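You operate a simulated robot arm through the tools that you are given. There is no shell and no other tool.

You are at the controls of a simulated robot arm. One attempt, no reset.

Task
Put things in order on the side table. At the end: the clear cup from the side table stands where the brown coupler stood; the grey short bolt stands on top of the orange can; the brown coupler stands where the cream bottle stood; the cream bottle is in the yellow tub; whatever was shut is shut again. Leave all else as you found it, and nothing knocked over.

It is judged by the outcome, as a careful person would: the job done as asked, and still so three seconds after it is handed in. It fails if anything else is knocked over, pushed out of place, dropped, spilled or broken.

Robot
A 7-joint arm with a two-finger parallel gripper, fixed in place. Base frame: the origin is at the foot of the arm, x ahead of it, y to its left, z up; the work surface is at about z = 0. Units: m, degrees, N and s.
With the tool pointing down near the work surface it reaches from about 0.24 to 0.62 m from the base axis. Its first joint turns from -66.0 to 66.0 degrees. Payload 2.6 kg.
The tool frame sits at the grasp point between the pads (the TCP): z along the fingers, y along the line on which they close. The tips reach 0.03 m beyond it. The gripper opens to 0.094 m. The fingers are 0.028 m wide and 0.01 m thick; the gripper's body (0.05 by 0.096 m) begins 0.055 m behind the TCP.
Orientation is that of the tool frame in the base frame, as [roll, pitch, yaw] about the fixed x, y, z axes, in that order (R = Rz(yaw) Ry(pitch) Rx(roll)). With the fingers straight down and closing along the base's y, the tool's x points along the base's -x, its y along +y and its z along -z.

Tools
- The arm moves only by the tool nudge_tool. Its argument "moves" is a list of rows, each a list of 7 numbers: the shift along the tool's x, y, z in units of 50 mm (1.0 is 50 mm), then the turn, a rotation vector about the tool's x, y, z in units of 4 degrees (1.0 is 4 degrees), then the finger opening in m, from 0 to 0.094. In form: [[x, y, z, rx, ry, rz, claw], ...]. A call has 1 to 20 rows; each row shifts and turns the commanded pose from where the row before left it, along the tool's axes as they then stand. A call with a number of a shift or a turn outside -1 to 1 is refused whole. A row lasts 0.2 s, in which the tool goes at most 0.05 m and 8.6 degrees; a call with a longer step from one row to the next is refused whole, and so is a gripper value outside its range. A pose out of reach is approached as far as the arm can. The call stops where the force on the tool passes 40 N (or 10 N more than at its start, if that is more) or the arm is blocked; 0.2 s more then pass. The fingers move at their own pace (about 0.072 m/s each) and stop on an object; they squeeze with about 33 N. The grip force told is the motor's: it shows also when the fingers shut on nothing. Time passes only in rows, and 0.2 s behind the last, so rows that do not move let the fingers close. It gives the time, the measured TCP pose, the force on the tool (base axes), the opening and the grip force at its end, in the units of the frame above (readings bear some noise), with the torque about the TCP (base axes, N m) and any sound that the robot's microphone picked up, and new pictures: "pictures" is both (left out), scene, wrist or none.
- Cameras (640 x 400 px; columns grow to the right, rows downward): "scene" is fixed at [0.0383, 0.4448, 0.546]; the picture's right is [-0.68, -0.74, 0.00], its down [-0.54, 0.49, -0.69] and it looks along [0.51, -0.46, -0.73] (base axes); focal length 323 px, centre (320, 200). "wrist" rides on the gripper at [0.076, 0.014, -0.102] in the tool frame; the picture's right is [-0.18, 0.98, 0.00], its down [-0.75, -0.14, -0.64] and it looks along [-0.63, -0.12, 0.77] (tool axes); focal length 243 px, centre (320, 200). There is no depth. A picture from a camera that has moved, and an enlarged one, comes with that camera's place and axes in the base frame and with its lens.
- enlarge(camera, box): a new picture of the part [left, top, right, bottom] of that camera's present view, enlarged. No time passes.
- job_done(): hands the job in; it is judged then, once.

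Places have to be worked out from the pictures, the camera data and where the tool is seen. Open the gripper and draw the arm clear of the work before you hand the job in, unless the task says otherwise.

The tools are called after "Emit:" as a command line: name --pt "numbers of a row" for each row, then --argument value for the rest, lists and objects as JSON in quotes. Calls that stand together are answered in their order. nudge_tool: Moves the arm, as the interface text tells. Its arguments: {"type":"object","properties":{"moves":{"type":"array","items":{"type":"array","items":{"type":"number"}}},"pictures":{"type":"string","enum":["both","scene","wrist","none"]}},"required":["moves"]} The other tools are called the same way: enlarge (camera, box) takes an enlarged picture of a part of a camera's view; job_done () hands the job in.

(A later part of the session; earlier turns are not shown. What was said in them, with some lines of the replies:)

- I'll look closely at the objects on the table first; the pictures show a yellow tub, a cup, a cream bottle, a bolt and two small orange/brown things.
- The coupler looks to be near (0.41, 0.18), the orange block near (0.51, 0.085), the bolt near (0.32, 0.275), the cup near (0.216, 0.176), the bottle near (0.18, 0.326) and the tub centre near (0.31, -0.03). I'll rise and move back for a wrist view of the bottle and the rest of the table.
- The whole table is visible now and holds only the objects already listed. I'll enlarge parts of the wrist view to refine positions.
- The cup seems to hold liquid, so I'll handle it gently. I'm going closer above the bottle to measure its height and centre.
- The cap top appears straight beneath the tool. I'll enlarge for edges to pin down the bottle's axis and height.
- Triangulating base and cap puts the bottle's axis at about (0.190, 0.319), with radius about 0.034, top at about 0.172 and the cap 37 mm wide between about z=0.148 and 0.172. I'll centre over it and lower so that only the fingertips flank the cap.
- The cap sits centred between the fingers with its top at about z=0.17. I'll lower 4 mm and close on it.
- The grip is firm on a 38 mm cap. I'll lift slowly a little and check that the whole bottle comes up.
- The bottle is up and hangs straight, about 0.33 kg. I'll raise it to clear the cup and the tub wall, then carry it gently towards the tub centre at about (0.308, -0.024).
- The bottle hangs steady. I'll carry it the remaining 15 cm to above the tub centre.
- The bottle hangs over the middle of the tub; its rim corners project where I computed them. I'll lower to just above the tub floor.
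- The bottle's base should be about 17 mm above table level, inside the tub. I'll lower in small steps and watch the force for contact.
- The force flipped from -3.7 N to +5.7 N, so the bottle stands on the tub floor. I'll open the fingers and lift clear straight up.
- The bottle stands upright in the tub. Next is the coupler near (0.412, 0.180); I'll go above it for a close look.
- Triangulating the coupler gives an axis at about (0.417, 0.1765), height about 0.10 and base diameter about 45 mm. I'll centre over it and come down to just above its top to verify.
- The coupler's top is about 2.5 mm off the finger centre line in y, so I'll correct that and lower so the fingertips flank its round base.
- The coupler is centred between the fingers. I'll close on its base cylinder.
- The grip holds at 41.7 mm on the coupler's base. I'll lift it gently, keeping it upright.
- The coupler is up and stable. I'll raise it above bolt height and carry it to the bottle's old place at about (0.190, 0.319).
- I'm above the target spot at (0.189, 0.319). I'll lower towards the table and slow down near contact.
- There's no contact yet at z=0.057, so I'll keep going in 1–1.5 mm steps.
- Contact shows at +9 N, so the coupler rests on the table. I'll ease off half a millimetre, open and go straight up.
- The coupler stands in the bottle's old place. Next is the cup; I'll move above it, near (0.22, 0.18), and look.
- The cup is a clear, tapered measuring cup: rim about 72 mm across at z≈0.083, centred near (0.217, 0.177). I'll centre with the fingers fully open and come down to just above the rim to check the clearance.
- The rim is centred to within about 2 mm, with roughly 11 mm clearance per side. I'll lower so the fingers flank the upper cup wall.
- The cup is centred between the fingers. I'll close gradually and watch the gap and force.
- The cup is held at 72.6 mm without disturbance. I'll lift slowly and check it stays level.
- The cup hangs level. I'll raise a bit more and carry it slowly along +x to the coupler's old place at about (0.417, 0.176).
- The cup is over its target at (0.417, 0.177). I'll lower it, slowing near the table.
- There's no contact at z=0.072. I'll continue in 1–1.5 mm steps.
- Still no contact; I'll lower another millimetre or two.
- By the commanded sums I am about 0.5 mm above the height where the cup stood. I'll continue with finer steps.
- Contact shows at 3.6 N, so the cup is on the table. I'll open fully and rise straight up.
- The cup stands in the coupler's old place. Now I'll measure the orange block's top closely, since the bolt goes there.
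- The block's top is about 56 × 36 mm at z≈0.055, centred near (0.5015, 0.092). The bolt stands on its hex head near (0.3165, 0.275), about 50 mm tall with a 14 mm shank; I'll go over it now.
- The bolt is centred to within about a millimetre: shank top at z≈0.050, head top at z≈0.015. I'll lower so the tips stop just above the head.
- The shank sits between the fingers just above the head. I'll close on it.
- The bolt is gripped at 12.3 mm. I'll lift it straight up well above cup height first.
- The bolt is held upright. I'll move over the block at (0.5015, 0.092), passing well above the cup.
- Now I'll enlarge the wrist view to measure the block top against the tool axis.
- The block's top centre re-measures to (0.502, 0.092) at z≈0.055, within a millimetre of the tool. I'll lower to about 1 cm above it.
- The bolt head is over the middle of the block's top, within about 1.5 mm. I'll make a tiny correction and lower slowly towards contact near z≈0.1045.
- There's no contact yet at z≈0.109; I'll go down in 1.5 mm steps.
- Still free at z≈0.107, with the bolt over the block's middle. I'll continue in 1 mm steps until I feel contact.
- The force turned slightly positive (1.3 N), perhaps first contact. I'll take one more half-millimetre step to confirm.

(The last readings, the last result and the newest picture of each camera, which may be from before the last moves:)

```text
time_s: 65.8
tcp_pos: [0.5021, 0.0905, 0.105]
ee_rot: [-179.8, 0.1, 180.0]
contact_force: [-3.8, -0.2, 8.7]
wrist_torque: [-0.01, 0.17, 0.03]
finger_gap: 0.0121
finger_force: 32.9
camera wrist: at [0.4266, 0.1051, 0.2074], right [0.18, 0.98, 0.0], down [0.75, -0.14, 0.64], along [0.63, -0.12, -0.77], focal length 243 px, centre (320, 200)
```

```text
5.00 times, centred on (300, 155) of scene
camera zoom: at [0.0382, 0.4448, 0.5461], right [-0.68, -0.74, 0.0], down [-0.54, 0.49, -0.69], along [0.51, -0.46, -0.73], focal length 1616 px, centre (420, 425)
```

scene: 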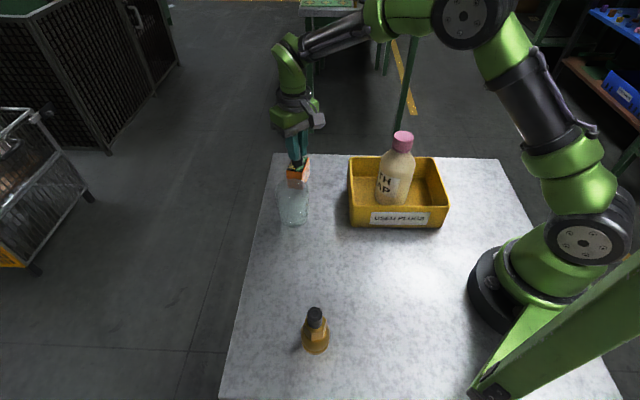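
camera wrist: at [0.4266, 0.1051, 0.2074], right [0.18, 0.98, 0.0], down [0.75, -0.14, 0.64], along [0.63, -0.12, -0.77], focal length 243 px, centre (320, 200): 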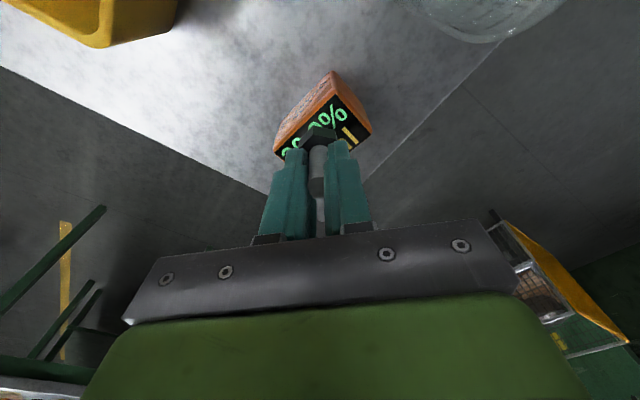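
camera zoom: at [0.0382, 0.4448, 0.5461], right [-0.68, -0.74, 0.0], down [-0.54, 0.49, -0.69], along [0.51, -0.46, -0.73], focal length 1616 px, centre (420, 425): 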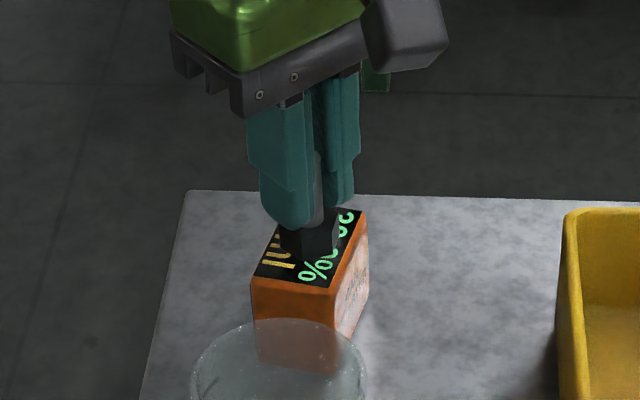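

Contact confirmed (8.7 N) with the head sitting on the middle of the block's top. I'll ease off 0.4 mm, open slowly and rise straight up.

Emit:
nudge_tool --pt "0 0 -0.008 0 0 0 0.005" --pt "0 0 0 0 0 0 0.013" --pt "0 0 0 0 0 0 0.02" --pt "0 0 0 0 0 0 0.03" --pt "0 0 0 0 0 0 0.045" --pt "0 0 0 0 0 0 0.045"

```text
time_s: 67.2
tcp_pos: [0.5012, 0.0906, 0.1045]
ee_rot: [180.0, 0.1, 180.0]
contact_force: [0.2, -0.1, 1.0]
wrist_torque: [-0.01, -0.01, 0.02]
finger_gap: 0.045
finger_force: 0.0
camera wrist: at [0.4263, 0.1049, 0.2071], right [0.18, 0.98, 0.0], down [0.75, -0.14, 0.64], along [0.63, -0.12, -0.77], focal length 243 px, centre (320, 200)
```

scene: 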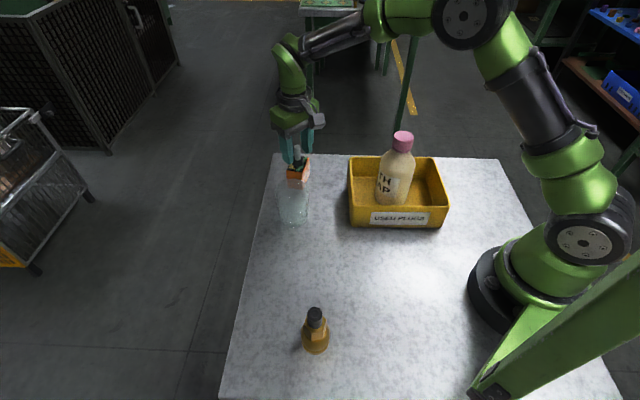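
wrist: 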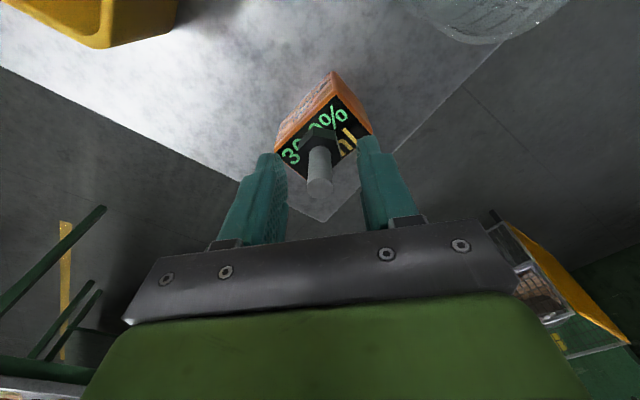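

The bolt stands on the block by itself between the open fingers. I'll rise straight up and clear.

Emit:
nudge_tool --pt "0 0 -0.15 0 0 0 0.045" --pt "0 0 -0.3 0 0 0 0.045" --pt "0 0 -0.6 0 0 0 0.045" --pt "0 0 -0.8 0 0 0 0.045" --pt "0 0 -0.6 0 0 0 0.045" --pt "0 0 0 0 0 0 0.045"

Emit:
enlarge --camera "scene" --box '[260, 130, 340, 240]'

Emit:
enlarge --camera "wrist" --box '[250, 0, 430, 150]'

```text
time_s: 68.6
tcp_pos: [0.5035, 0.0917, 0.2265]
ee_rot: [-179.9, 0.0, -180.0]
contact_force: [0.0, 0.1, 0.0]
wrist_torque: [-0.02, 0.01, -0.01]
finger_gap: 0.0451
finger_force: 0.1
camera wrist: at [0.4271, 0.1063, 0.3292], right [0.18, 0.98, 0.0], down [0.75, -0.14, 0.64], along [0.63, -0.12, -0.77], focal length 243 px, centre (320, 200)
```

scene: 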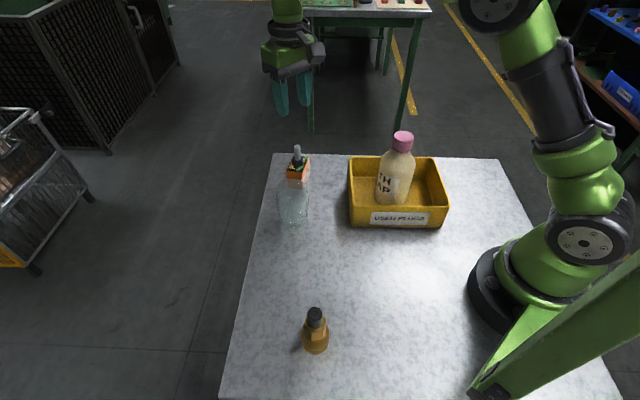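
wrist: 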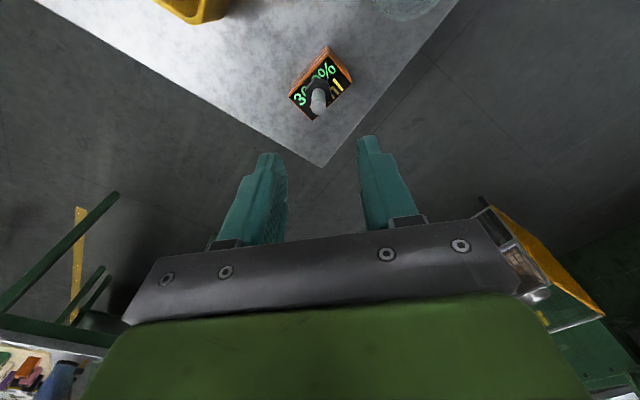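

```text
3.64 times, centred on (300, 185) of scene
camera zoom: at [0.0383, 0.4448, 0.546], right [-0.68, -0.74, 0.0], down [-0.54, 0.49, -0.69], along [0.51, -0.46, -0.73], focal length 1175 px, centre (393, 254)
```

zoom: 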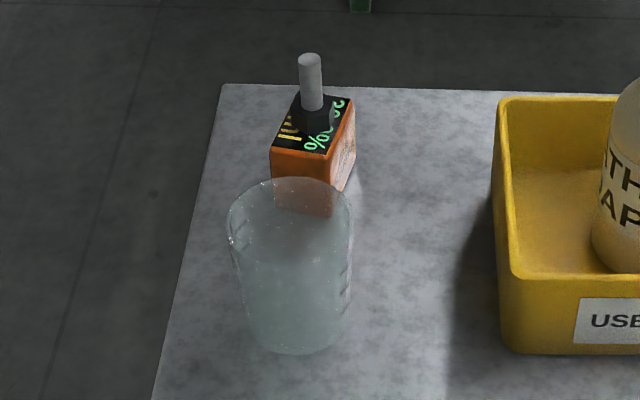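

```text
2.67 times, centred on (340, 75) of wrist
camera zoom: at [0.4271, 0.1063, 0.3292], right [0.18, 0.98, 0.0], down [0.75, -0.14, 0.64], along [0.63, -0.12, -0.77], focal length 647 px, centre (267, 533)
```

zoom: 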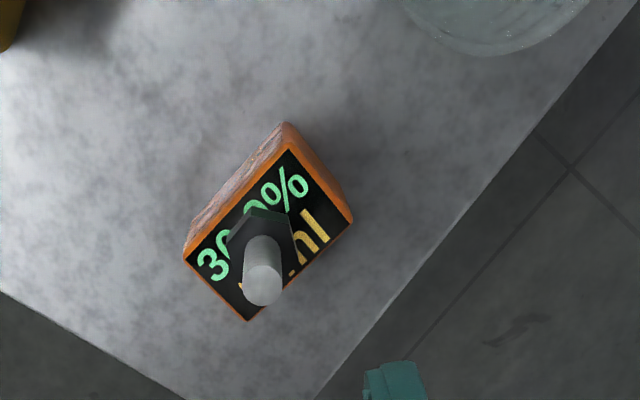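

Everything is placed: the bolt upright on the orange block, the cup at the coupler's spot, the coupler at the bottle's spot, and the capped bottle in the tub. I'll raise the arm well clear with the gripper open and take a last look.

Emit:
nudge_tool --pt "0 0 -0.6 0 0 0 0.06" --pt "0 0 -0.8 0 0 0 0.094" --pt "0.3 0.1 -0.6 0 0 0 0.094" --pt "0.6 0.3 -0.2 0 0 0 0.094" --pt "0.7 0.3 0 0 0 0 0.094" --pt "0.6 0.3 0 0 0 0 0.094" --pt "0.3 0.1 0 0 0 0 0.094" --pt "0 0 0 0 0 0 0.094" --pt "0 0 0 0 0 0 0.094"

Emit:
enlarge --camera "scene" --box '[220, 130, 480, 370]'

```text
time_s: 70.6
tcp_pos: [0.3783, 0.1463, 0.3371]
ee_rot: [-180.0, 0.0, 179.9]
contact_force: [0.0, 0.1, 0.1]
wrist_torque: [0.0, 0.0, -0.01]
finger_gap: 0.094
finger_force: 0.0
camera wrist: at [0.3025, 0.1607, 0.4405], right [0.18, 0.98, 0.0], down [0.75, -0.14, 0.64], along [0.63, -0.12, -0.77], focal length 243 px, centre (320, 200)
```

scene: 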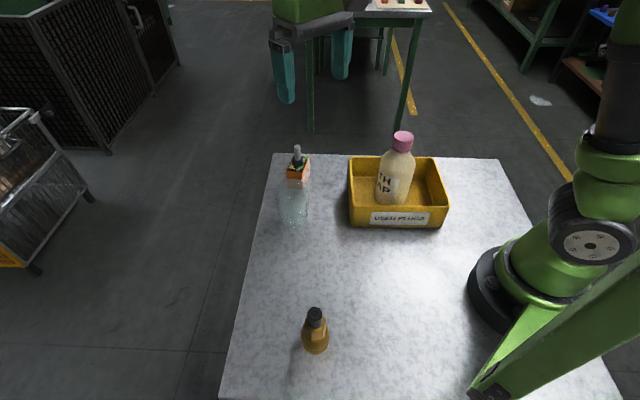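
wrist: 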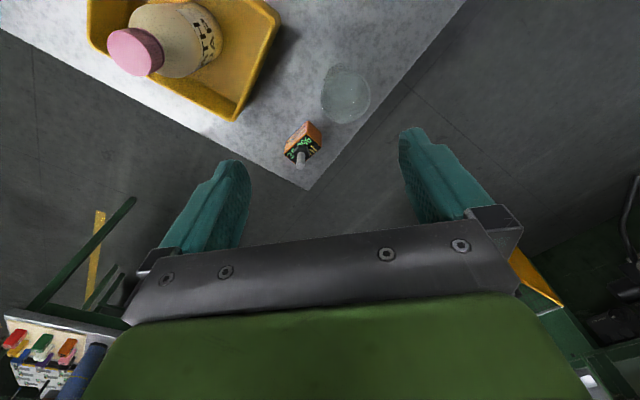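

```text
1.67 times, centred on (350, 250) of scene
camera zoom: at [0.0383, 0.4448, 0.546], right [-0.68, -0.74, 0.0], down [-0.54, 0.49, -0.69], along [0.51, -0.46, -0.73], focal length 538 px, centre (270, 117)
```

zoom: 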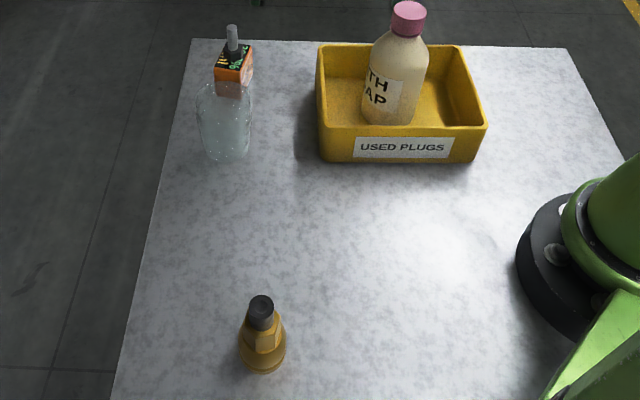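

The final pictures show every object upright in its requested place, with the tub and block where they were. The gripper is open and the arm is clear, so I'm handing the job in.

Emit:
job_done

```text
The job is handed in.
```

The side table is set out as you asked, and the job is handed in. In the last pictures everything is upright, and the tub and orange can look unmoved.

- **Clear cup:** it stands where the brown coupler stood, within about 4 mm by my measurements.
- **Grey short bolt:** it stands on its head in the middle of the orange can's top. I took the small orange block marked "30.0% 8 ml" to be the can, as it was the only orange thing on the table.
- **Brown coupler:** it stands where the cream bottle stood, within about 3 mm.
- **Cream bottle:** it stands upright in the yellow tub with its pink cap on. I lifted it by the cap, which stayed on.
- **Anything shut:** I opened nothing, so there was nothing to close again.

The gripper is open and the arm is raised clear of the table.
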